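You operate a simulated robot arm through the tools that you are given. There is no shell and no other tool.

Carry out the task below with a simulated two-armed robot. There is one attempt and no reset: what you move stays moved.

## Task
Correct the dwell by the last result and press the next lens evenly.
Fine: LOW on the display wants a longer dwell, HIGH a shorter one; slide home for one stroke, out afterwards.

It is judged by the outcome, as a careful person would: the job done as asked, and still so three seconds after it is handed in. It fails if anything else is knocked over, pushed out of place, dropped, spilled or broken.

## Robot
Two 7-joint arms with two-finger parallel grippers on one trunk that stands fixed in place. Base frame: the origin is at the foot of the trunk, x ahead of it, y to its left, z up. Readings come in mm, rad, newtons and seconds.
The left shoulder is at [34, 174, 1355], the right one opposite. Payload 3.6 kg a hand.
Tool frame (each hand has its own): the origin (TCP) lies between the finger pads and is the grasp point; the fingertips stand 30 mm ahead of it; z points along the fingers, y is the line along which they close. Largest opening 110 mm; finger width 20, thickness 10; the body of the gripper, 48 by 112 mm, starts 55 mm behind the TCP.
Orientation is that of the tool frame in the base frame, as a unit quaternion [w, x, y, z]. With the fingers straight down and closing along the base's y, the tool's x points along the base's -x, its y along +y and its z along -z.

## Interface
- The arms move only by the tool step_arm. It takes "left_targets", "right_targets" or both (then of equal length, played together; a hand with none holds still); each is a list of rows, each a list of 7 numbers: the shift along the tool's x, y, z in mm, then the turn, a rotation vector about the tool's x, y, z in rad, then the gripper command, from -1 (shut) to 1 (fully open), values between in proportion. In form: [[dx, dy, dz, ax, ay, az, claw], ...]. A call has 1 to 20 rows; each row shifts and turns the commanded pose from where the row before left it, along the tool's axes as they then stand. Rows are played at 5 a second. More than 50 mm and 0.15 rad between two rows, or a gripper value outside its range, and nothing of the call is played. Where a pose cannot be reached the arm comes as near as it can. A force on the tool above 40 N (or 10 N above the force at the start of the call, whichever is more), or a blocked arm, ends the call early, and 0.2 s more pass. Each finger travels about 153 mm/s and halts on what it meets, pressing with about 35 N; the grip force reading is that of the motor and also rises with nothing between the fingers. The clock runs only during rows and for 0.2 s after the last one: add rows that do not move to give the fingers time. The reply holds the time, the measured pose of the TCP, the force on the tool along the base axes, the opening and the grip force, in the units named above and with some noise, with the torque about the TCP (base axes, N m) and any sound that the robot's microphone picked up, and new pictures: "show" is both (left out), scene, wrist or none (wrist: the cameras of the hands that moved).
- Cameras (640 x 400 px; columns grow to the right, rows downward): "scene" is now at [129, 11.6, 1528]; the picture's right is [0.11, -0.99, 0.00], its down [-0.59, -0.06, -0.81] and it looks along [0.80, 0.09, -0.59] (base axes); focal length 238 px, centre (320, 200). "left" rides on the left gripper at [72, -17, -103] in its tool frame; the picture's right is [0.23, 0.97, 0.00], its down [-0.76, 0.18, -0.62] and it looks along [-0.61, 0.14, 0.78] (tool axes); focal length 222 px, centre (320, 200). "right" rides on the right gripper at [72, 17, -103] in its tool frame; the picture's right is [-0.23, 0.97, 0.00], its down [-0.76, -0.18, -0.62] and it looks along [-0.61, -0.14, 0.78] (tool axes); focal length 222 px, centre (320, 200). There is no depth. A picture from a camera that has moved, and an enlarged one, comes with that camera's place and axes in the base frame and with its lens. The place of the scene camera against the robot may be out by one fixed shift of up to 18 mm in any direction.
- move_column(by): slides the trunk up (or, below 0, down) by that many mm; the arms and the scene camera ride with it, the base frame stays. It gives what a move gives, with no picture.
- pan_tilt(pan, tilt): turns the head with the scene camera to pan (to the left, within 1.501 rad either way) and tilt (down, from -0.506 to 1.204), counted from straight ahead of the robot. It gives what a move gives, and a new picture of the scene camera.
- enlarge(camera, box): a new picture of the part [left, top, right, bottom] of that camera's present view, enlarged. The clock stands still meanwhile.
- sign_off(): hands the job in; it is judged then, once.

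Places have to be worked out from the pictures, the camera data and where the tool is seen. Open the grippers and draw the arms clear of the work before you hand the job in, unless the task says otherwise.

The tools are called after ">>>" as name(argument=value, ...) on one line, values as JSON. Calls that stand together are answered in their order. step_arm: Moves the arms, as the interface text tells. Its arguments: {"type":"object","properties":{"left_targets":{"type":"array","items":{"type":"array","items":{"type":"number"}}},"right_targets":{"type":"array","items":{"type":"array","items":{"type":"number"}}},"show":{"type":"string","enum":["both","scene","wrist","none"]}},"required":[]} The other tools are called the same way: move_column (by) slides the trunk up or down; pan_tilt (pan, tilt) turns the head that bears the scene camera; enlarge (camera, box) takes an enlarged picture of a part of a camera's view; sign_off () hands the job in.

At the start:

```text
time: 0.0
left_position: [436.7, 243.5, 1386.0]
left_tcp_rot: [0.0, -0.002, 1.0, 0.0]
left_contact_force: [-0.6, 0.5, 0.1]
left_torque: [-0.01, -0.01, -0.04]
left_width: 109.7
left_finger_force: 0.0
right_position: [388.4, -138.1, 1353.9]
right_tcp_rot: [0.001, 0.0, 1.0, 0.0]
right_contact_force: [0.7, -0.3, 0.4]
right_torque: [0.02, -0.05, -0.03]
right_width: 110.0
right_finger_force: 0.0
trunk travel left (down, up): [-470.0, 293.0]
head pan, tilt: [0.106, 0.628]
```

scene: 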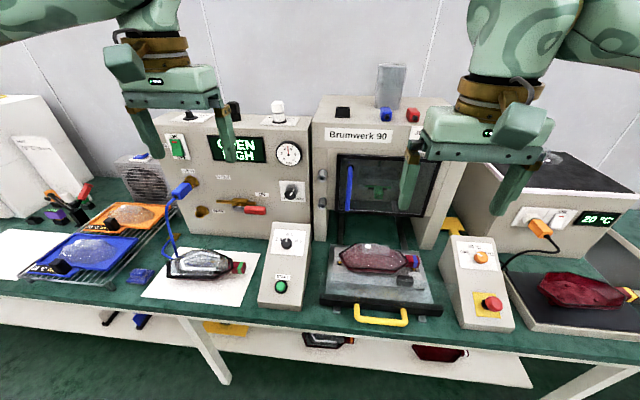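
right: 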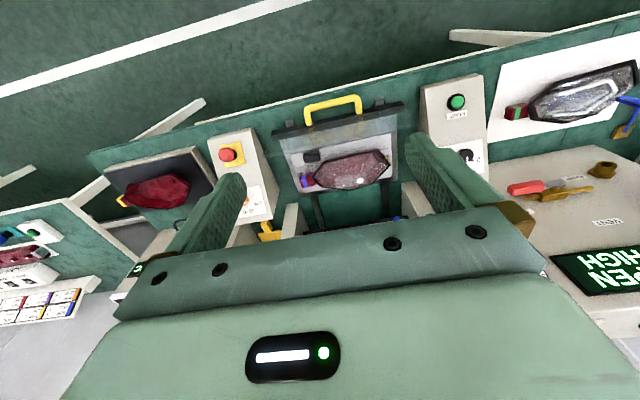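
left: 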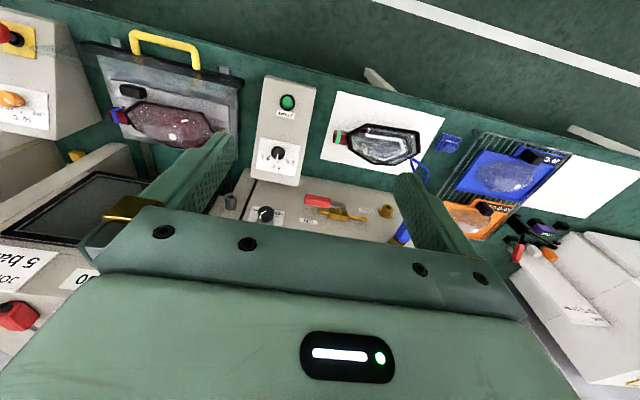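

The scene shows a press ("Brumwerk 90") with a slide drawer with yellow handle, control boxes, a display reading "OPEN / HIGH". I'll enlarge several regions to read labels before any move.

>>> enlarge(camera="scene", box=[160, 90, 320, 240])

>>> enlarge(camera="scene", box=[240, 210, 340, 320])

>>> enlarge(camera="scene", box=[300, 80, 540, 340])

>>> enlarge(camera="scene", box=[0, 140, 260, 320])

>>> enlarge(camera="scene", box=[430, 130, 640, 340])

```text
2.67 times, centred on (240, 165) of scene
camera zoom: at [129.0, 11.6, 1528.0], right [0.11, -0.99, 0.0], down [-0.59, -0.06, -0.81], along [0.8, 0.09, -0.59], focal length 634 px, centre (533, 293)
```

zoom: 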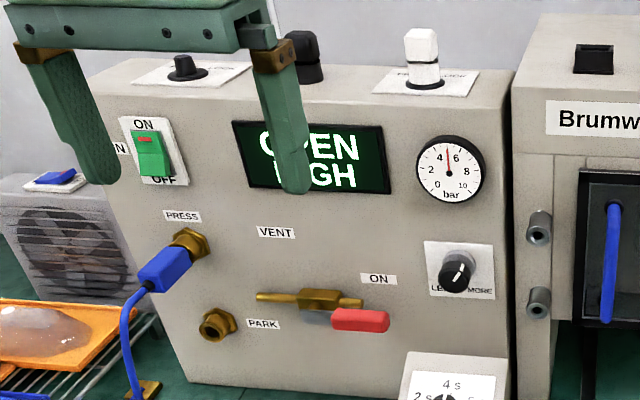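

```text
3.64 times, centred on (290, 265) of scene
camera zoom: at [129.0, 11.6, 1528.0], right [0.11, -0.99, 0.0], down [-0.59, -0.06, -0.81], along [0.8, 0.09, -0.59], focal length 864 px, centre (429, -36)
```

zoom: 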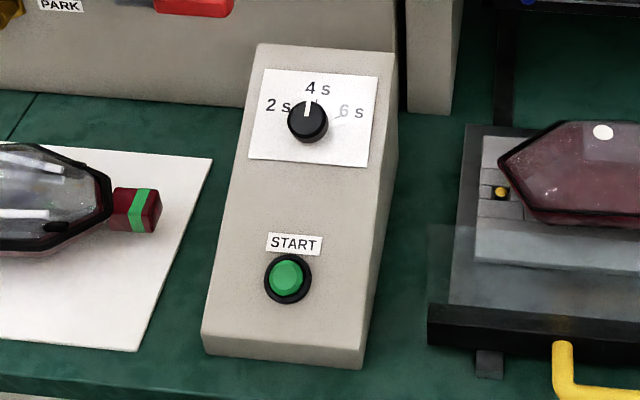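

```text
1.54 times, centred on (420, 210) of scene
camera zoom: at [129.0, 11.6, 1528.0], right [0.11, -0.99, 0.0], down [-0.59, -0.06, -0.81], along [0.8, 0.09, -0.59], focal length 366 px, centre (166, 185)
```

zoom: 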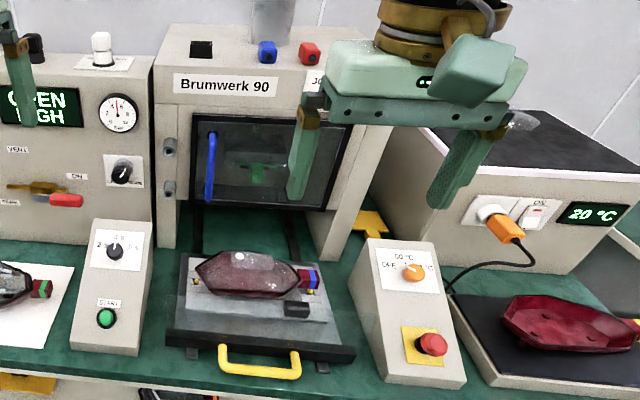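

```text
2.22 times, centred on (130, 230) of scene
camera zoom: at [129.0, 11.6, 1528.0], right [0.11, -0.99, 0.0], down [-0.59, -0.06, -0.81], along [0.8, 0.09, -0.59], focal length 528 px, centre (742, 133)
```

zoom: 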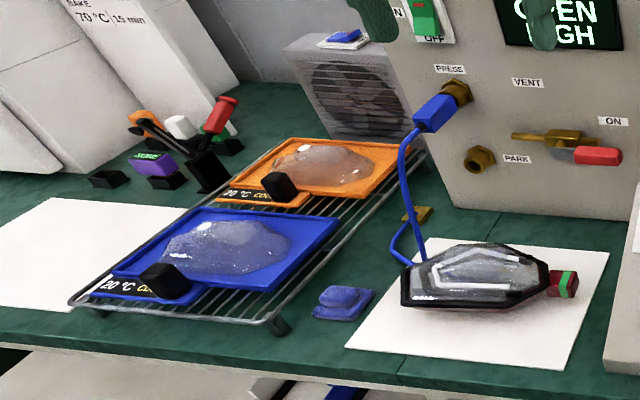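

```text
1.90 times, centred on (535, 235) of scene
camera zoom: at [129.0, 11.6, 1528.0], right [0.11, -0.99, 0.0], down [-0.59, -0.06, -0.81], along [0.8, 0.09, -0.59], focal length 453 px, centre (-90, 133)
```

zoom: 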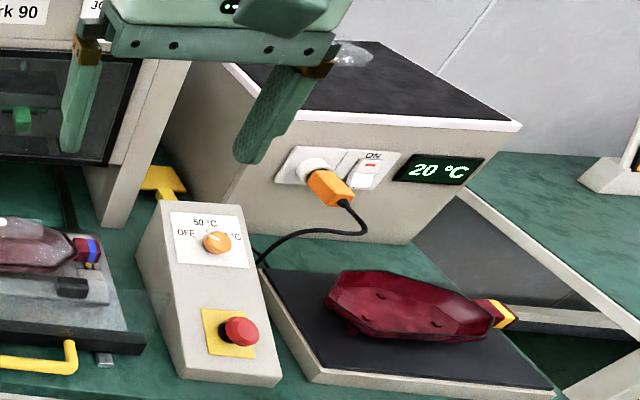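

I need more detail: a label reading "Jo… 5 bar" shows in the left wrist picture. I'll enlarge wrist views to read it.

>>> enlarge(camera="left", box=[0, 180, 140, 340])

>>> enlarge(camera="left", box=[60, 20, 330, 200])

>>> enlarge(camera="right", box=[190, 70, 520, 260])

>>> enlarge(camera="scene", box=[300, 220, 460, 340])

>>> enlarge(camera="scene", box=[300, 80, 460, 220])

```text
2.50 times, centred on (70, 260) of left
camera zoom: at [366.6, 227.2, 1488.9], right [-0.23, 0.97, 0.0], down [0.76, 0.18, 0.62], along [0.61, 0.14, -0.78], focal length 555 px, centre (945, 50)
```

zoom: 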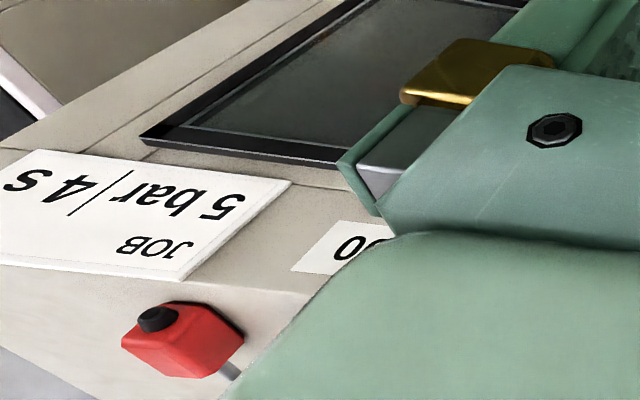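

```text
2.22 times, centred on (195, 110) of left
camera zoom: at [366.6, 227.2, 1488.9], right [-0.23, 0.97, 0.0], down [0.76, 0.18, 0.62], along [0.61, 0.14, -0.78], focal length 494 px, centre (598, 400)
```

zoom: 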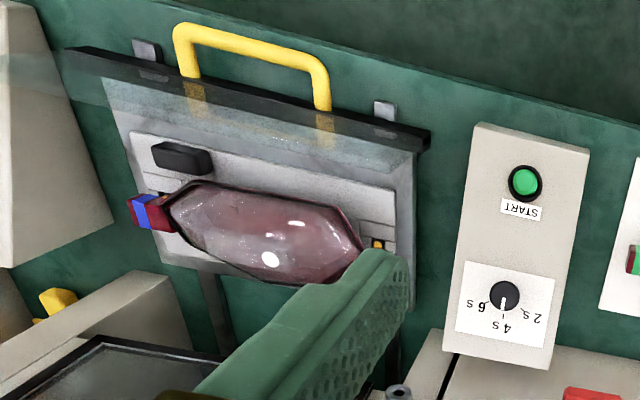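

```text
1.94 times, centred on (355, 165) of right
camera zoom: at [316.6, -121.4, 1456.0], right [0.23, 0.97, 0.0], down [0.76, -0.18, 0.62], along [0.61, -0.14, -0.78], focal length 431 px, centre (252, 268)
```

zoom: 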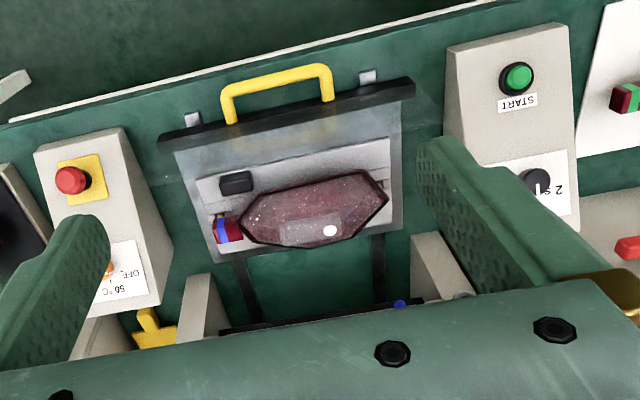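

```text
3.33 times, centred on (380, 280) of scene
camera zoom: at [129.0, 11.6, 1528.0], right [0.11, -0.99, 0.0], down [-0.59, -0.06, -0.81], along [0.8, 0.09, -0.59], focal length 792 px, centre (120, -67)
```

zoom: 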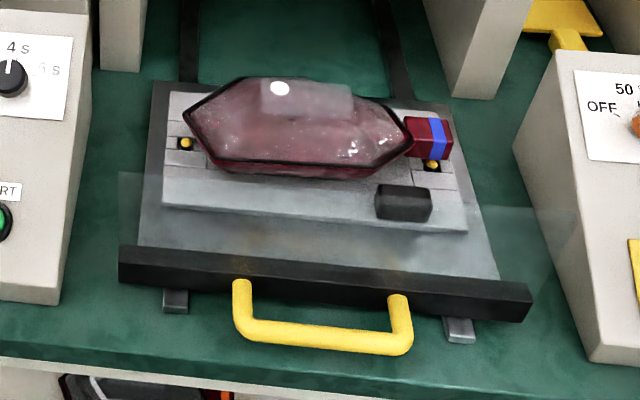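

```text
2.86 times, centred on (380, 150) of scene
camera zoom: at [129.0, 11.6, 1528.0], right [0.11, -0.99, 0.0], down [-0.59, -0.06, -0.81], along [0.8, 0.09, -0.59], focal length 679 px, centre (149, 343)
```

zoom: 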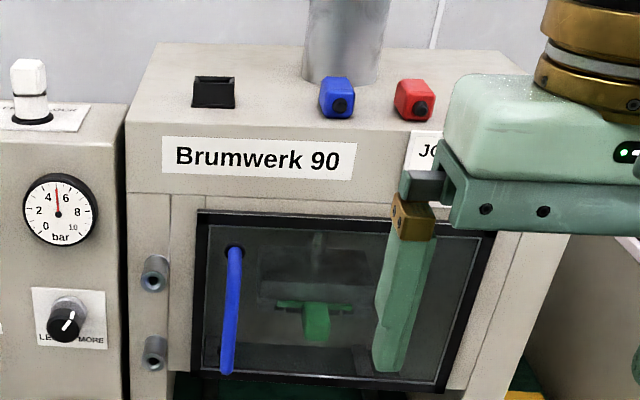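

The job card says 5 bar / 4 s, gauge reads 5 bar, the dwell dial points at 4 s, and the display shows OPEN / HIGH, so the dwell must be shortened. I'll draw both arms back and to the sides to see the bench freely.

>>> step_arm(left_targets=[[32, 25, 0, 0, 0, 0, 1], [32, 25, 0, 0, 0, 0, 1], [32, 25, 0, 0, 0, 0, 1], [32, 25, 0, 0, 0, 0, 1], [32, 25, 0, 0, 0, 0, 1], [32, 25, 0, 0, 0, 0, 1]], right_targets=[[23, -43, 0, 0, 0, 0, 1], [23, -43, 0, 0, 0, 0, 1], [23, -43, 0, 0, 0, 0, 1], [23, -43, 0, 0, 0, 0, 1], [23, -43, 0, 0, 0, 0, 1], [23, -43, 0, 0, 0, 0, 1]], show="both")

```text
time: 1.4
left_position: [341.1, 367.0, 1365.0]
left_tcp_rot: [0.0, 0.0, 1.0, -0.001]
left_contact_force: [-0.8, 0.0, -0.2]
left_torque: [0.0, -0.02, 0.02]
left_width: 110.0
left_finger_force: 0.1
left hand out of reach, approached as far as the arm can: row 1, 2, 3, 4, 5, 6
right_position: [285.5, -336.4, 1325.0]
right_tcp_rot: [0.001, -0.001, 1.0, 0.0]
right_contact_force: [0.1, -0.4, 0.9]
right_torque: [0.02, -0.01, 0.02]
right_width: 109.8
right_finger_force: 0.1
right hand out of reach, approached as far as the arm can: row 5, 6
trunk travel left (down, up): [-470.0, 293.0]
head pan, tilt: [0.106, 0.628]
camera scene: at [127.2, 12.2, 1528.1], right [0.11, -0.99, 0.0], down [-0.58, -0.06, -0.81], along [0.8, 0.09, -0.59], focal length 238 px, centre (320, 200)
camera right: at [214.3, -319.1, 1426.9], right [0.23, 0.97, 0.0], down [0.76, -0.18, 0.62], along [0.61, -0.14, -0.78], focal length 222 px, centre (320, 200)
camera left: at [269.5, 350.8, 1468.1], right [-0.23, 0.97, 0.0], down [0.76, 0.18, 0.62], along [0.61, 0.14, -0.78], focal length 222 px, centre (320, 200)
```

scene: 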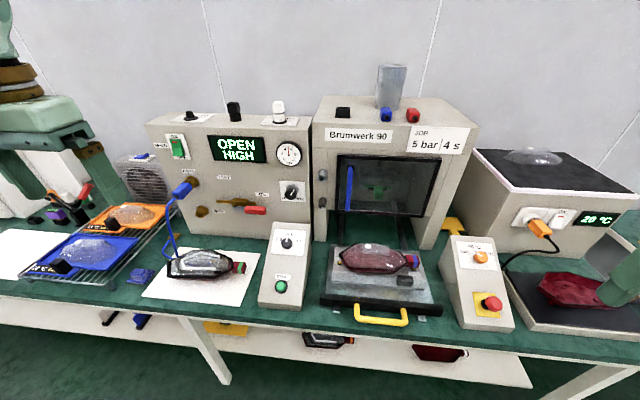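
right: 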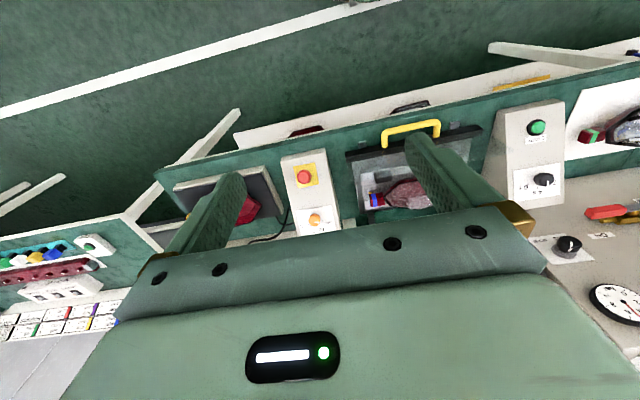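
left: 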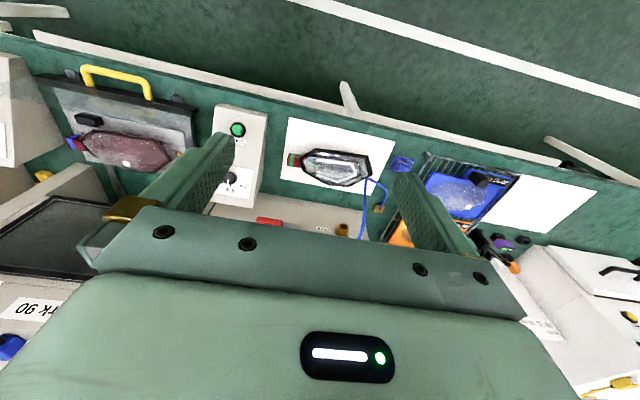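

The display now reads OPEN / HIGH clearly. I'll zoom into the key parts: dwell box, slide/lens, chamber, the panel and the right side.

>>> enlarge(camera="scene", box=[262, 220, 312, 260])

>>> enlarge(camera="scene", box=[320, 235, 440, 310])

>>> enlarge(camera="scene", box=[310, 140, 450, 240])

>>> enlarge(camera="scene", box=[150, 95, 320, 225])

>>> enlarge(camera="scene", box=[430, 200, 560, 330])

>>> enlarge(camera="scene", box=[130, 230, 270, 320])

```text
10.00 times, centred on (287, 240) of scene
camera zoom: at [127.2, 12.2, 1528.1], right [0.11, -0.99, 0.0], down [-0.58, -0.06, -0.81], along [0.8, 0.09, -0.59], focal length 2376 px, centre (650, -200)
```

zoom: 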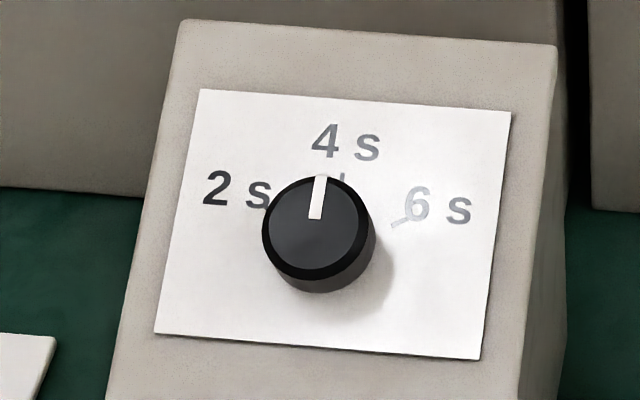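

```text
5.33 times, centred on (380, 272) of scene
camera zoom: at [127.2, 12.2, 1528.1], right [0.11, -0.99, 0.0], down [-0.58, -0.06, -0.81], along [0.8, 0.09, -0.59], focal length 1267 px, centre (0, -187)
```

zoom: 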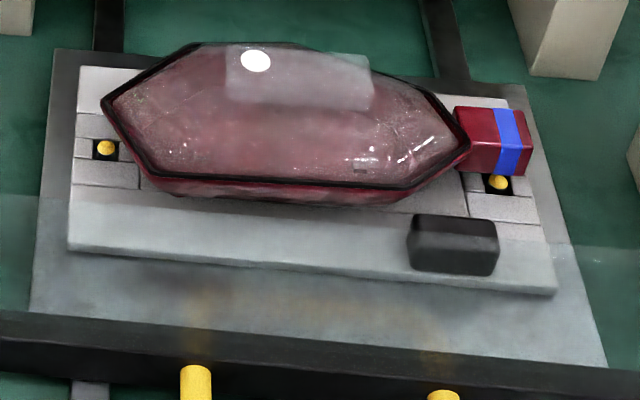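

```text
4.00 times, centred on (380, 190) of scene
camera zoom: at [127.2, 12.2, 1528.1], right [0.11, -0.99, 0.0], down [-0.58, -0.06, -0.81], along [0.8, 0.09, -0.59], focal length 951 px, centre (80, 240)
```

zoom: 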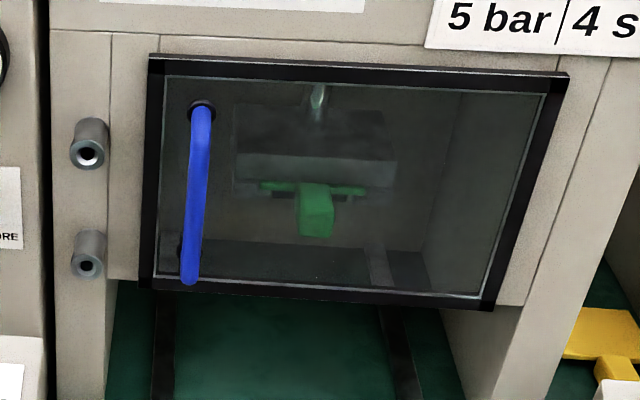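

```text
3.08 times, centred on (235, 160) of scene
camera zoom: at [127.2, 12.2, 1528.1], right [0.11, -0.99, 0.0], down [-0.58, -0.06, -0.81], along [0.8, 0.09, -0.59], focal length 731 px, centre (582, 323)
```

zoom: 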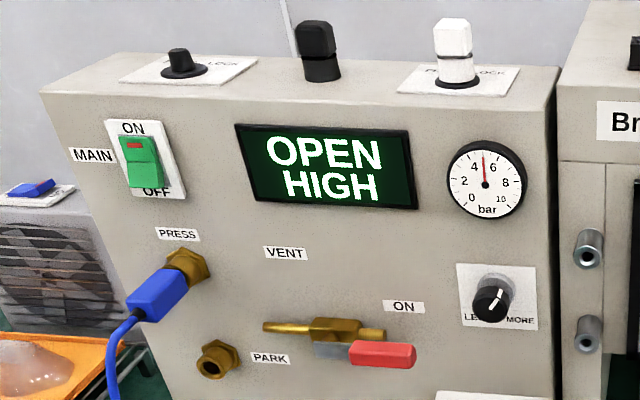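

```text
3.08 times, centred on (495, 265) of scene
camera zoom: at [127.2, 12.2, 1528.1], right [0.11, -0.99, 0.0], down [-0.58, -0.06, -0.81], along [0.8, 0.09, -0.59], focal length 731 px, centre (-218, 0)
```

zoom: 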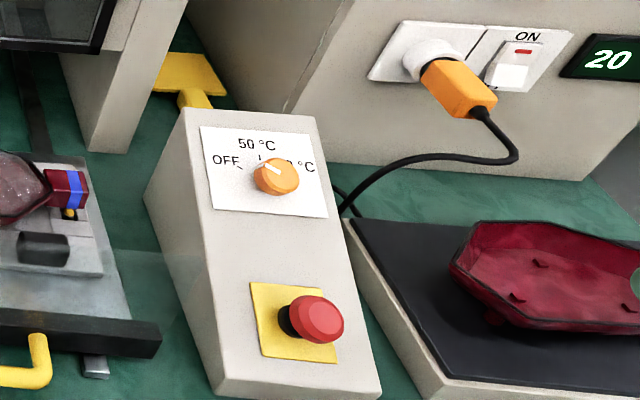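

```text
4.44 times, centred on (200, 275) of scene
camera zoom: at [127.2, 12.2, 1528.1], right [0.11, -0.99, 0.0], down [-0.58, -0.06, -0.81], along [0.8, 0.09, -0.59], focal length 1056 px, centre (853, -133)
```

zoom: 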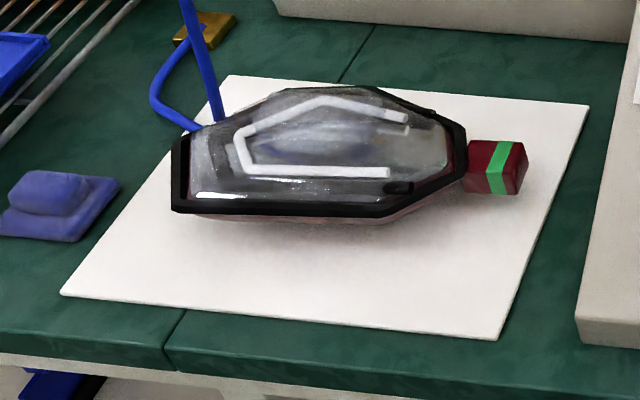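

The trays on the rack and the lens nest look alike; the chamber holds a green foot, with blue and red blocks and an empty black holder on top of the press. I'll lower the trunk to see into the chamber and to bring the arms to working height.

>>> move_column(by=-250)

>>> pan_tilt(pan=-0.15, tilt=0.4)

```text
time: 4.0
left_position: [398.7, 366.3, 1061.3]
left_tcp_rot: [-0.083, -0.001, 0.997, 0.0]
left_contact_force: [-0.3, -0.1, 0.0]
left_torque: [0.02, -0.03, 0.0]
left_width: 110.0
left_finger_force: 0.0
right_position: [335.0, -333.9, 1033.4]
right_tcp_rot: [-0.079, 0.001, 0.997, 0.0]
right_contact_force: [0.2, 0.1, -0.9]
right_torque: [-0.01, 0.01, 0.02]
right_width: 110.1
right_finger_force: 0.1
trunk travel left (down, up): [-220.0, 543.0]
head pan, tilt: [0.106, 0.628]
```

```text
time: 4.8
left_position: [400.1, 368.2, 1061.4]
left_tcp_rot: [-0.084, -0.001, 0.996, 0.0]
left_contact_force: [0.6, 0.2, 0.0]
left_torque: [-0.02, 0.01, 0.02]
left_width: 109.9
left_finger_force: 0.0
right_position: [336.4, -334.5, 1032.3]
right_tcp_rot: [-0.079, 0.001, 0.997, 0.0]
right_contact_force: [0.3, 0.1, 0.2]
right_torque: [0.01, -0.02, -0.02]
right_width: 110.2
right_finger_force: 0.1
trunk travel left (down, up): [-220.0, 543.0]
head pan, tilt: [-0.15, 0.4]
camera scene: at [221.8, -11.6, 1294.3], right [-0.15, -0.99, 0.0], down [-0.39, 0.06, -0.92], along [0.91, -0.14, -0.39], focal length 238 px, centre (320, 200)
```

scene: 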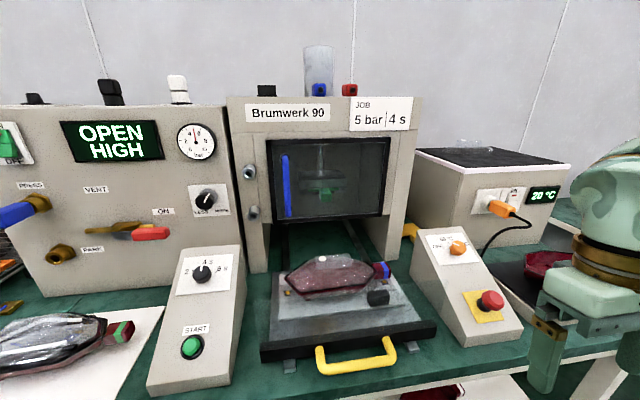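

Now I see the chamber straight on. I'll enlarge it along with the lens on the slide.

>>> enlarge(camera="scene", box=[260, 130, 400, 225])

>>> enlarge(camera="scene", box=[250, 240, 440, 380])

>>> enlarge(camera="scene", box=[230, 40, 420, 140])

>>> enlarge(camera="scene", box=[140, 240, 250, 400])

>>> enlarge(camera="scene", box=[400, 220, 540, 350])

```text
4.21 times, centred on (330, 178) of scene
camera zoom: at [221.8, -11.6, 1294.3], right [-0.15, -0.99, 0.0], down [-0.39, 0.06, -0.92], along [0.91, -0.14, -0.39], focal length 1001 px, centre (278, 295)
```

zoom: 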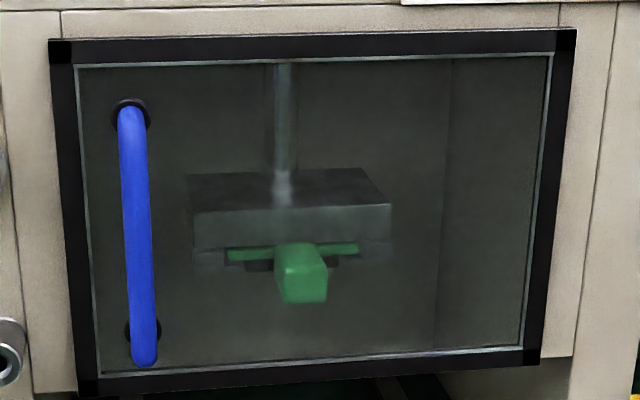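

```text
2.86 times, centred on (345, 310) of scene
camera zoom: at [221.8, -11.6, 1294.3], right [-0.15, -0.99, 0.0], down [-0.39, 0.06, -0.92], along [0.91, -0.14, -0.39], focal length 679 px, centre (249, -114)
```

zoom: 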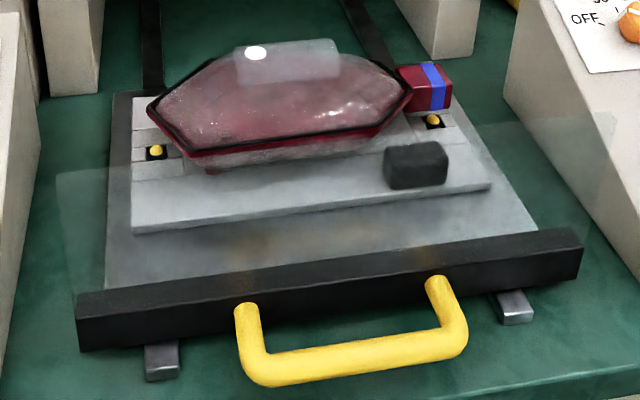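

```text
3.37 times, centred on (325, 90) of scene
camera zoom: at [221.8, -11.6, 1294.3], right [-0.15, -0.99, 0.0], down [-0.39, 0.06, -0.92], along [0.91, -0.14, -0.39], focal length 800 px, centre (303, 570)
```

zoom: 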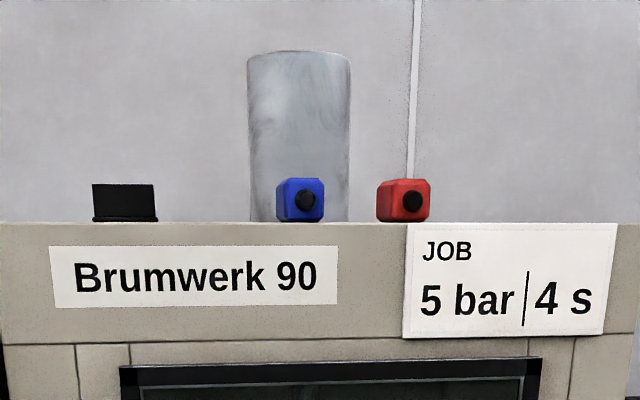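

```text
2.50 times, centred on (195, 320) of scene
camera zoom: at [221.8, -11.6, 1294.3], right [-0.15, -0.99, 0.0], down [-0.39, 0.06, -0.92], along [0.91, -0.14, -0.39], focal length 594 px, centre (632, -100)
```

zoom: 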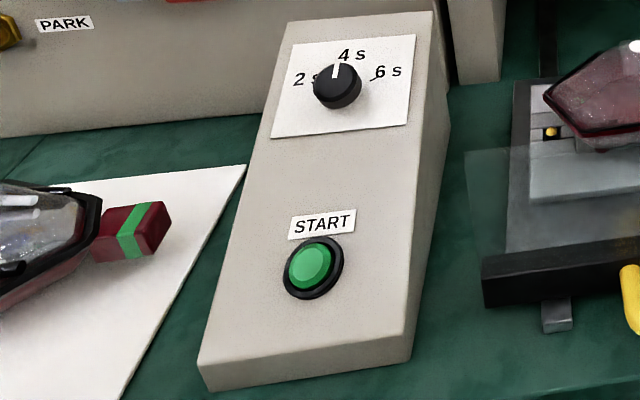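

```text
3.08 times, centred on (470, 285) of scene
camera zoom: at [221.8, -11.6, 1294.3], right [-0.15, -0.99, 0.0], down [-0.39, 0.06, -0.92], along [0.91, -0.14, -0.39], focal length 731 px, centre (-142, -62)
```

zoom: 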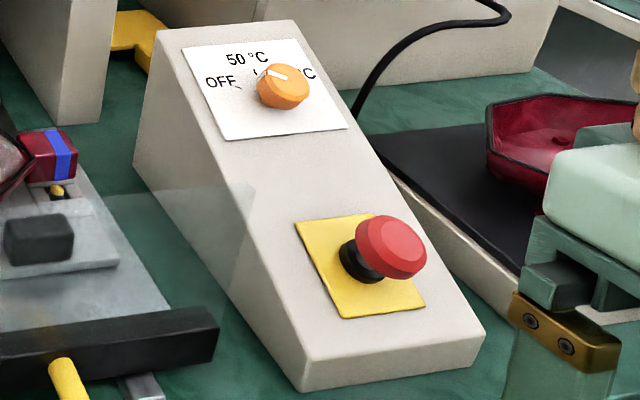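

Chamber shows a press head holding a green insert with a handle; lamps carry colour bands (blue on the slide, green on the finished one). I want to read the labels on the tops of the cabinets, so I'll raise the trunk well up and look down.

>>> move_column(by=400)

>>> pan_tilt(pan=0.1, tilt=0.75)

>>> enlarge(camera="scene", box=[140, 60, 340, 200])

>>> enlarge(camera="scene", box=[300, 60, 460, 180])

```text
time: 8.6
left_position: [399.9, 367.4, 1461.0]
left_tcp_rot: [-0.083, 0.0, 0.997, 0.0]
left_contact_force: [0.1, 0.5, -0.2]
left_torque: [0.0, -0.04, -0.01]
left_width: 109.8
left_finger_force: 0.0
right_position: [312.7, -334.2, 1455.8]
right_tcp_rot: [-0.041, 0.001, 0.999, -0.001]
right_contact_force: [0.7, -0.9, 0.5]
right_torque: [0.01, -0.02, -0.01]
right_width: 110.0
right_finger_force: 0.1
trunk travel left (down, up): [-620.0, 143.0]
head pan, tilt: [-0.15, 0.4]
```

```text
time: 9.4
left_position: [400.4, 367.6, 1462.1]
left_tcp_rot: [-0.084, -0.001, 0.996, 0.001]
left_contact_force: [-0.3, 1.1, -0.5]
left_torque: [0.02, 0.02, -0.01]
left_width: 109.9
left_finger_force: 0.0
right_position: [312.9, -333.2, 1455.4]
right_tcp_rot: [-0.041, 0.002, 0.999, -0.002]
right_contact_force: [0.0, 0.0, -0.8]
right_torque: [0.0, 0.01, 0.01]
right_width: 110.3
right_finger_force: 0.1
trunk travel left (down, up): [-620.0, 143.0]
head pan, tilt: [0.099, 0.75]
camera scene: at [108.8, 10.3, 1668.3], right [0.1, -1.0, 0.0], down [-0.68, -0.07, -0.73], along [0.73, 0.07, -0.68], focal length 238 px, centre (320, 200)
```

scene: 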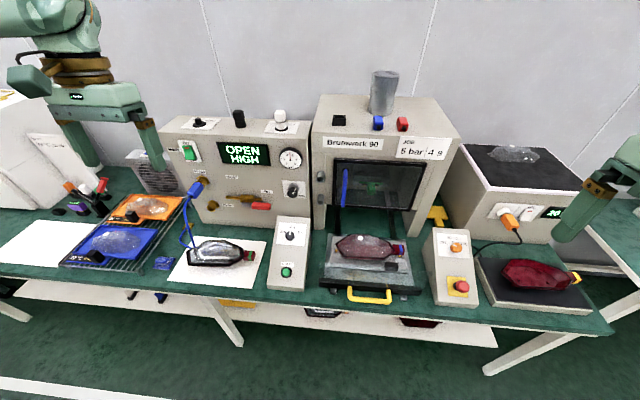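

```text
2.86 times, centred on (240, 130) of scene
camera zoom: at [108.8, 10.3, 1668.3], right [0.1, -1.0, 0.0], down [-0.68, -0.07, -0.73], along [0.73, 0.07, -0.68], focal length 679 px, centre (549, 400)
```

zoom: 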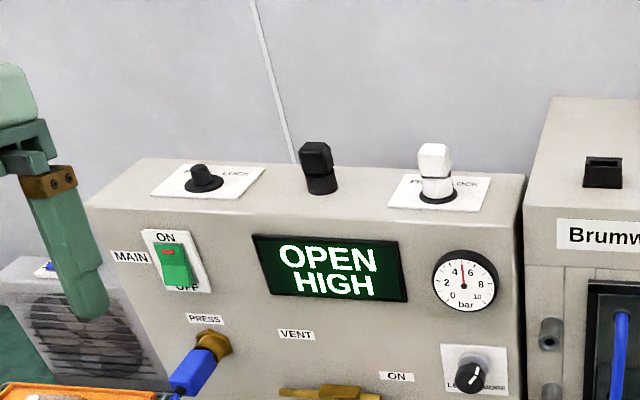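

```text
3.33 times, centred on (380, 120) of scene
camera zoom: at [108.8, 10.3, 1668.3], right [0.1, -1.0, 0.0], down [-0.68, -0.07, -0.73], along [0.73, 0.07, -0.68], focal length 792 px, centre (120, 467)
```

zoom: 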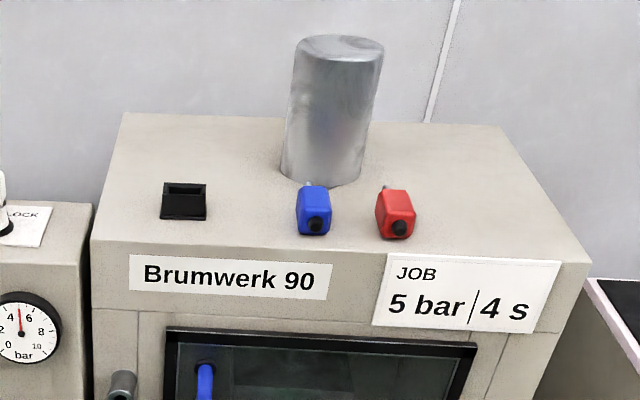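

The tops carry knobs with labels ending in "LOCK" and two coloured plugs by an empty black socket. I'll zoom in more on each.

>>> enlarge(camera="scene", box=[185, 108, 225, 133])

>>> enlarge(camera="scene", box=[260, 105, 310, 140])

>>> enlarge(camera="scene", box=[325, 108, 415, 138])

>>> enlarge(camera="scene", box=[320, 225, 425, 300])

>>> enlarge(camera="scene", box=[40, 180, 270, 300])

>>> enlarge(camera="scene", box=[420, 130, 620, 320])

```text
16.00 times, centred on (205, 120) of scene
camera zoom: at [108.8, 10.3, 1668.3], right [0.1, -1.0, 0.0], down [-0.68, -0.07, -0.73], along [0.73, 0.07, -0.68], focal length 3802 px, centre (2160, 1472)
```

zoom: 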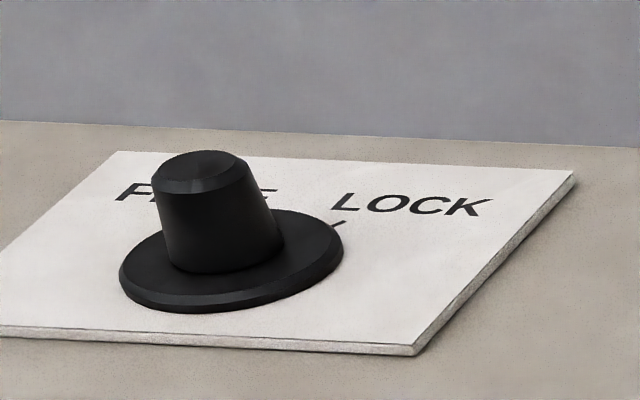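

```text
11.43 times, centred on (285, 122) of scene
camera zoom: at [108.8, 10.3, 1668.3], right [0.1, -1.0, 0.0], down [-0.68, -0.07, -0.73], along [0.73, 0.07, -0.68], focal length 2716 px, centre (720, 1086)
```

zoom: 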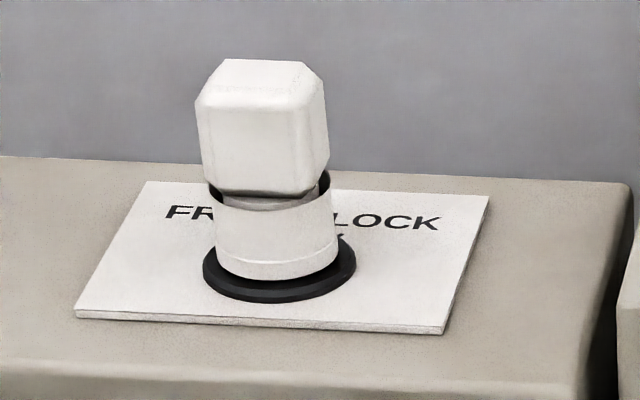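

```text
7.11 times, centred on (370, 123) of scene
camera zoom: at [108.8, 10.3, 1668.3], right [0.1, -1.0, 0.0], down [-0.68, -0.07, -0.73], along [0.73, 0.07, -0.68], focal length 1690 px, centre (-36, 748)
```

zoom: 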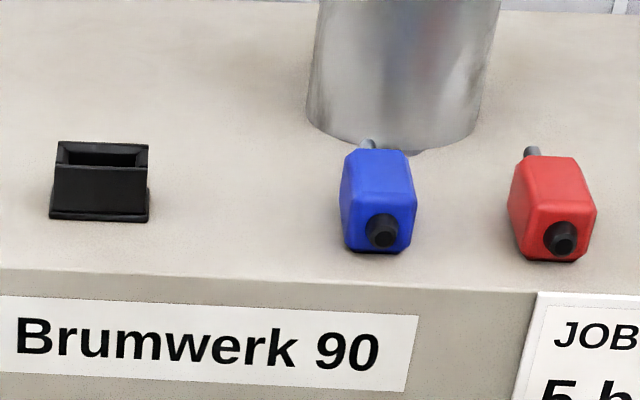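

```text
5.33 times, centred on (372, 262) of scene
camera zoom: at [108.8, 10.3, 1668.3], right [0.1, -1.0, 0.0], down [-0.68, -0.07, -0.73], along [0.73, 0.07, -0.68], focal length 1267 px, centre (40, -133)
```

zoom: 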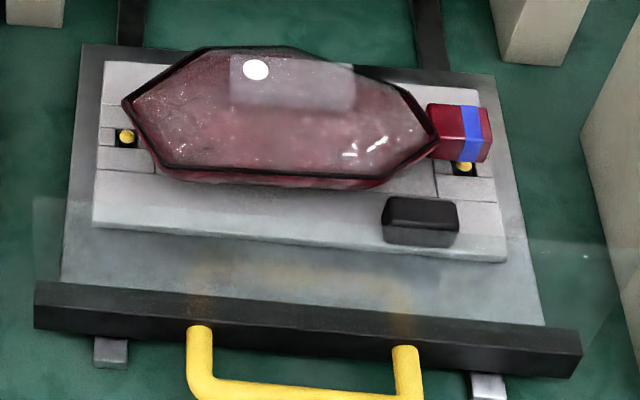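

```text
2.78 times, centred on (155, 240) of scene
camera zoom: at [108.8, 10.3, 1668.3], right [0.1, -1.0, 0.0], down [-0.68, -0.07, -0.73], along [0.73, 0.07, -0.68], focal length 661 px, centre (779, 89)
```

zoom: 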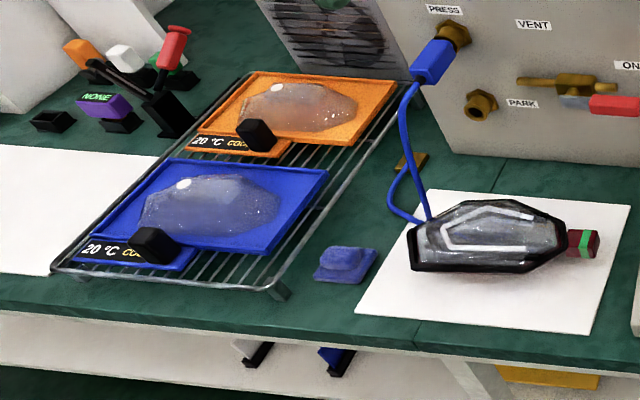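

```text
2.11 times, centred on (520, 225) of scene
camera zoom: at [108.8, 10.3, 1668.3], right [0.1, -1.0, 0.0], down [-0.68, -0.07, -0.73], along [0.73, 0.07, -0.68], focal length 500 px, centre (-101, 147)
```

zoom: 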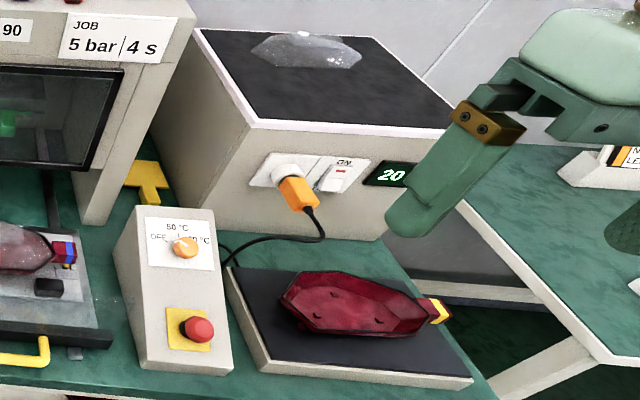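

The patch on the lens and the seating need a close look. I'll lower the trunk back to the working height and bring the right hand's camera over the slide, staying high.

>>> move_column(by=-400)

>>> step_arm(right_targets=[[0, 0, 0, 0, -0.079, 0, 1], [0, 0, 0, 0, -0.079, 0, 1], [-5, 37, -8, 0, 0, 0, 1], [-5, 37, -8, 0, 0, 0, 1], [-5, 37, -8, 0, 0, 0, 1], [-5, 37, -8, 0, 0, 0, 1], [-5, 37, -8, 0, 0, 0, 1], [-5, 37, -8, 0, 0, 0, 1], [0, 0, 0, 0, 0, 0, 1]], show="both")

```text
time: 13.2
left_position: [399.0, 367.1, 1061.4]
left_tcp_rot: [-0.084, 0.0, 0.996, 0.0]
left_contact_force: [0.6, 0.0, -0.5]
left_torque: [0.02, 0.02, 0.0]
left_width: 110.0
left_finger_force: 0.1
right_position: [330.3, -332.5, 1040.0]
right_tcp_rot: [-0.071, 0.002, 0.997, -0.001]
right_contact_force: [-1.0, -0.6, 0.5]
right_torque: [-0.04, 0.03, 0.01]
right_width: 110.0
right_finger_force: 0.1
trunk travel left (down, up): [-220.0, 543.0]
head pan, tilt: [0.099, 0.75]
```

```text
time: 15.2
left_position: [399.6, 367.1, 1060.3]
left_tcp_rot: [-0.084, -0.001, 0.996, -0.001]
left_contact_force: [0.3, 0.2, -0.4]
left_torque: [-0.01, 0.01, 0.01]
left_width: 109.8
left_finger_force: 0.1
right_position: [360.5, -110.6, 1088.9]
right_tcp_rot: [0.007, 0.003, 1.0, -0.001]
right_contact_force: [0.6, 0.4, -0.4]
right_torque: [0.03, 0.04, -0.01]
right_width: 109.9
right_finger_force: 0.0
trunk travel left (down, up): [-220.0, 543.0]
head pan, tilt: [0.099, 0.75]
camera scene: at [212.6, 9.8, 1263.3], right [0.1, -0.99, 0.0], down [-0.68, -0.07, -0.73], along [0.73, 0.07, -0.68], focal length 238 px, centre (320, 200)
camera right: at [288.1, -94.3, 1189.8], right [0.23, 0.97, 0.0], down [0.75, -0.18, 0.63], along [0.62, -0.15, -0.77], focal length 222 px, centre (320, 200)
```

scene: 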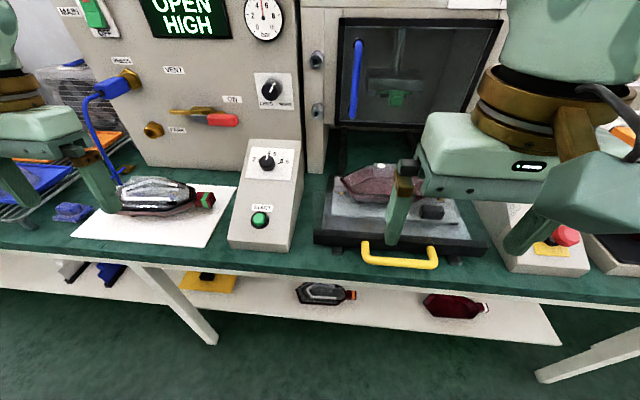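
right: 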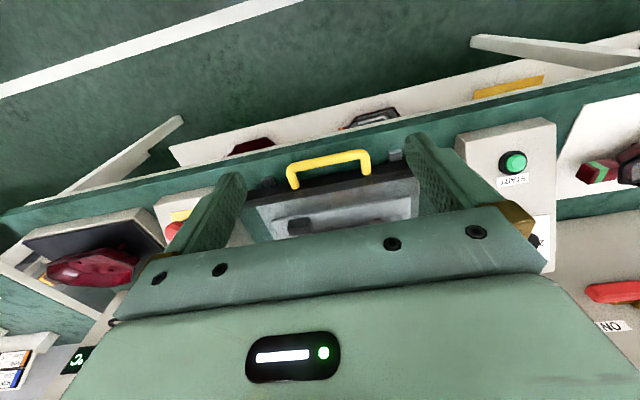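

The wrist camera sees best what lies below and behind the hand, so I'll move the right hand 200 mm forward at this height to look down on the lens.

>>> step_arm(right_targets=[[-45, 0, 0, 0, 0, 0, 1], [-45, 0, 0, 0, 0, 0, 1], [-45, 0, 0, 0, 0, 0, 1], [-45, 0, 0, 0, 0, 0, 1], [-30, 0, 0, 0, 0, 0, 1], [0, 0, 0, 0, 0, 0, 1]], show="wrist")

>>> enlarge(camera="right", box=[200, 100, 460, 260])

```text
time: 16.6
left_position: [400.2, 367.3, 1061.2]
left_tcp_rot: [-0.084, -0.001, 0.996, 0.0]
left_contact_force: [0.7, 0.0, 0.4]
left_torque: [0.0, -0.01, -0.01]
left_width: 110.0
left_finger_force: 0.0
right_position: [572.7, -113.3, 1092.4]
right_tcp_rot: [0.007, 0.001, 1.0, -0.002]
right_contact_force: [0.5, 0.8, -0.1]
right_torque: [-0.02, 0.0, 0.0]
right_width: 109.8
right_finger_force: 0.0
trunk travel left (down, up): [-220.0, 543.0]
head pan, tilt: [0.099, 0.75]
camera right: at [499.2, -95.0, 1193.1], right [0.23, 0.97, 0.0], down [0.75, -0.18, 0.63], along [0.62, -0.15, -0.77], focal length 222 px, centre (320, 200)
```

right: 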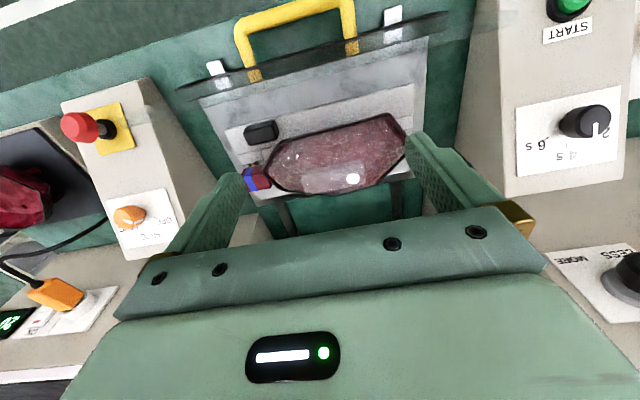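

```text
2.46 times, centred on (330, 180) of right
camera zoom: at [499.2, -95.0, 1193.1], right [0.23, 0.97, 0.0], down [0.75, -0.18, 0.63], along [0.62, -0.15, -0.77], focal length 547 px, centre (295, 249)
```

zoom: 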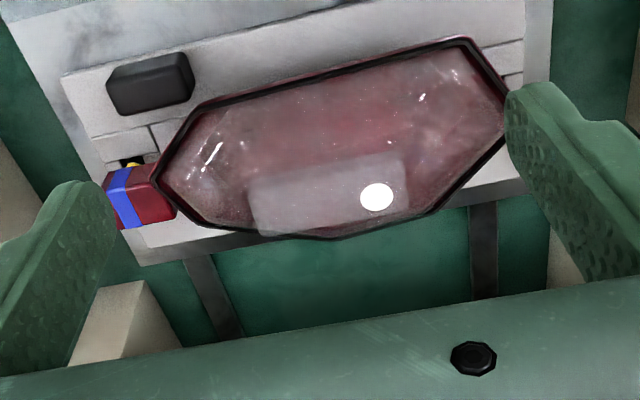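

The lens appears seated square in its nest. The blue two‑part piece beside the rack and the yellow T‑piece behind the right box look like press inserts similar to the green one in the head; I'll draw the right hand back and inspect them closely.

>>> step_arm(right_targets=[[45, 0, 0, 0, 0, 0, 1], [45, -20, 0, 0, 0, 0, 1], [45, -20, 0, 0, 0, 0, 1], [35, -35, 0, 0, 0, 0, 1], [30, -40, 0, 0, 0, 0, 1], [20, -45, 0, 0, 0, 0, 1], [0, -50, 0, 0, 0, 0, 1], [0, 0, 0, 0, 0, 0, 1]], show="none")

>>> pan_tilt(pan=0.3, tilt=0.6)

>>> enlarge(camera="scene", box=[120, 180, 260, 280])

>>> enlarge(camera="left", box=[200, 0, 460, 160])

```text
time: 18.4
left_position: [399.1, 367.7, 1060.0]
left_tcp_rot: [-0.083, 0.0, 0.997, 0.0]
left_contact_force: [-0.5, 0.5, -1.5]
left_torque: [0.0, 0.03, 0.0]
left_width: 109.7
left_finger_force: 0.0
right_position: [350.6, -320.3, 1087.4]
right_tcp_rot: [0.006, 0.003, 1.0, 0.0]
right_contact_force: [1.3, 0.1, -0.1]
right_torque: [-0.03, 0.01, 0.03]
right_width: 110.0
right_finger_force: 0.1
trunk travel left (down, up): [-220.0, 543.0]
head pan, tilt: [0.099, 0.75]
```

```text
time: 19.2
left_position: [399.8, 368.5, 1061.4]
left_tcp_rot: [-0.084, -0.002, 0.996, 0.0]
left_contact_force: [-0.4, 0.3, 0.4]
left_torque: [0.01, -0.04, 0.0]
left_width: 109.9
left_finger_force: 0.0
right_position: [350.8, -321.8, 1088.7]
right_tcp_rot: [0.007, 0.002, 1.0, 0.0]
right_contact_force: [-0.3, -0.3, 0.2]
right_torque: [0.04, -0.02, -0.01]
right_width: 110.1
right_finger_force: 0.2
trunk travel left (down, up): [-220.0, 543.0]
head pan, tilt: [0.3, 0.6]
camera scene: at [214.6, 28.3, 1276.1], right [0.3, -0.96, 0.0], down [-0.54, -0.17, -0.82], along [0.79, 0.24, -0.57], focal length 238 px, centre (320, 200)
```

scene: 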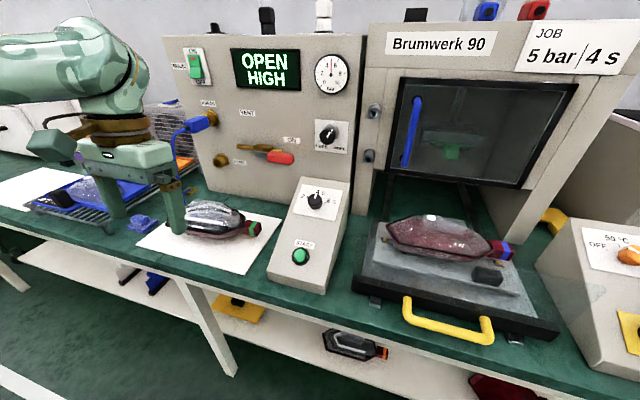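

```text
4.00 times, centred on (190, 230) of scene
camera zoom: at [214.6, 28.3, 1276.1], right [0.3, -0.96, 0.0], down [-0.54, -0.17, -0.82], along [0.79, 0.24, -0.57], focal length 951 px, centre (840, 80)
```

zoom: 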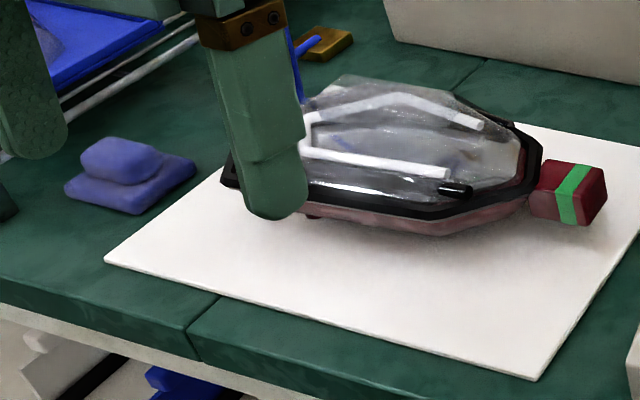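

```text
2.46 times, centred on (330, 80) of left
camera zoom: at [346.6, 350.7, 1175.0], right [-0.23, 0.97, 0.04], down [0.85, 0.18, 0.49], along [0.47, 0.14, -0.87], focal length 547 px, centre (295, 495)
```

zoom: 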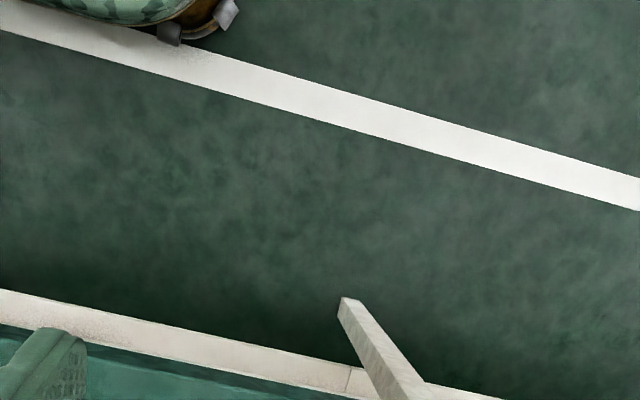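

I'll zoom more tightly on the blue piece and the green insert, then pan right to see the yellow piece.

>>> enlarge(camera="scene", box=[120, 205, 170, 240])

>>> enlarge(camera="scene", box=[395, 80, 530, 190])

>>> enlarge(camera="scene", box=[190, 280, 300, 340])

>>> enlarge(camera="scene", box=[360, 200, 560, 350])

>>> pan_tilt(pan=-0.4, tilt=0.55)

```text
11.43 times, centred on (145, 222) of scene
camera zoom: at [214.6, 28.3, 1276.1], right [0.3, -0.96, 0.0], down [-0.54, -0.17, -0.82], along [0.79, 0.24, -0.57], focal length 2716 px, centre (2320, -57)
```

zoom: 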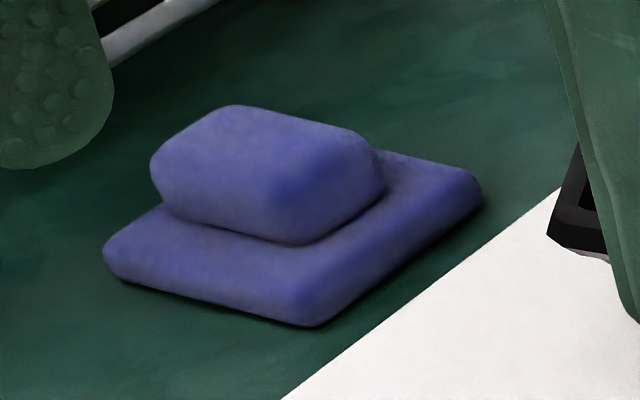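

```text
3.64 times, centred on (462, 135) of scene
camera zoom: at [214.6, 28.3, 1276.1], right [0.3, -0.96, 0.0], down [-0.54, -0.17, -0.82], along [0.79, 0.24, -0.57], focal length 864 px, centre (-198, 436)
```

zoom: 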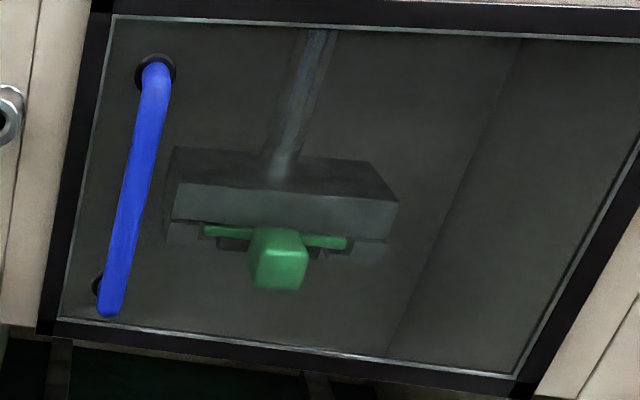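

```text
5.82 times, centred on (245, 310) of scene
camera zoom: at [214.6, 28.3, 1276.1], right [0.3, -0.96, 0.0], down [-0.54, -0.17, -0.82], along [0.79, 0.24, -0.57], focal length 1383 px, centre (756, -440)
```

zoom: 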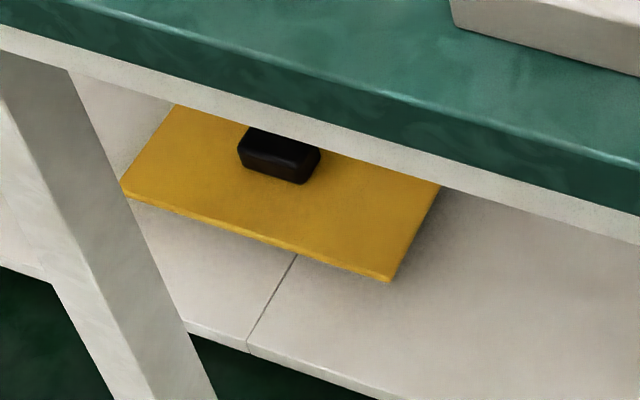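

```text
2.67 times, centred on (460, 275) of scene
camera zoom: at [214.6, 28.3, 1276.1], right [0.3, -0.96, 0.0], down [-0.54, -0.17, -0.82], along [0.79, 0.24, -0.57], focal length 634 px, centre (-53, 0)
```

zoom: 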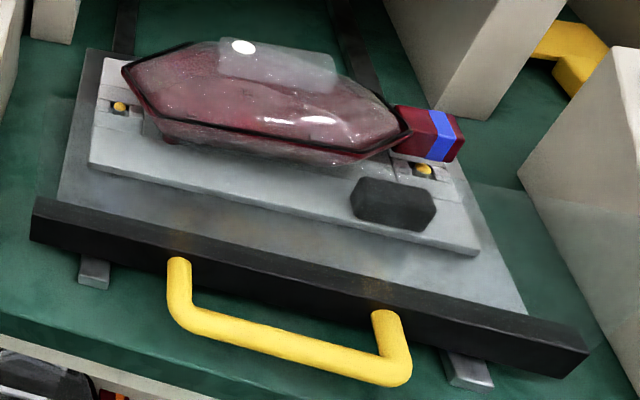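

```text
time: 20.2
left_position: [398.9, 367.7, 1061.8]
left_tcp_rot: [-0.084, -0.001, 0.996, 0.0]
left_contact_force: [-0.6, 0.2, -0.3]
left_torque: [0.03, 0.02, 0.0]
left_width: 110.1
left_finger_force: 0.0
right_position: [349.5, -321.4, 1088.2]
right_tcp_rot: [0.007, 0.003, 1.0, -0.001]
right_contact_force: [-0.1, -0.6, -0.3]
right_torque: [0.02, -0.03, -0.05]
right_width: 110.1
right_finger_force: 0.0
trunk travel left (down, up): [-220.0, 543.0]
head pan, tilt: [-0.4, 0.55]
camera scene: at [213.0, -32.7, 1280.7], right [-0.39, -0.92, 0.0], down [-0.48, 0.2, -0.85], along [0.79, -0.33, -0.52], focal length 238 px, centre (320, 200)
```

scene: 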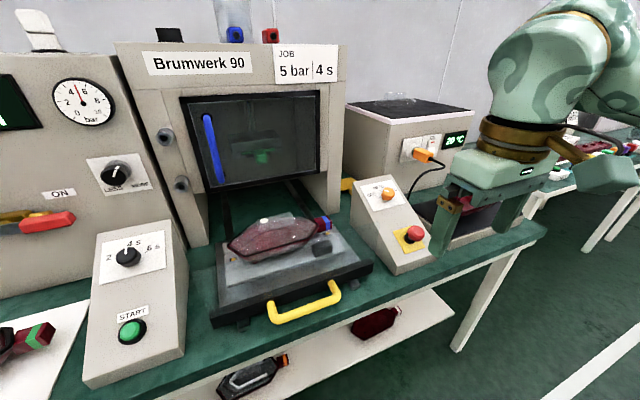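

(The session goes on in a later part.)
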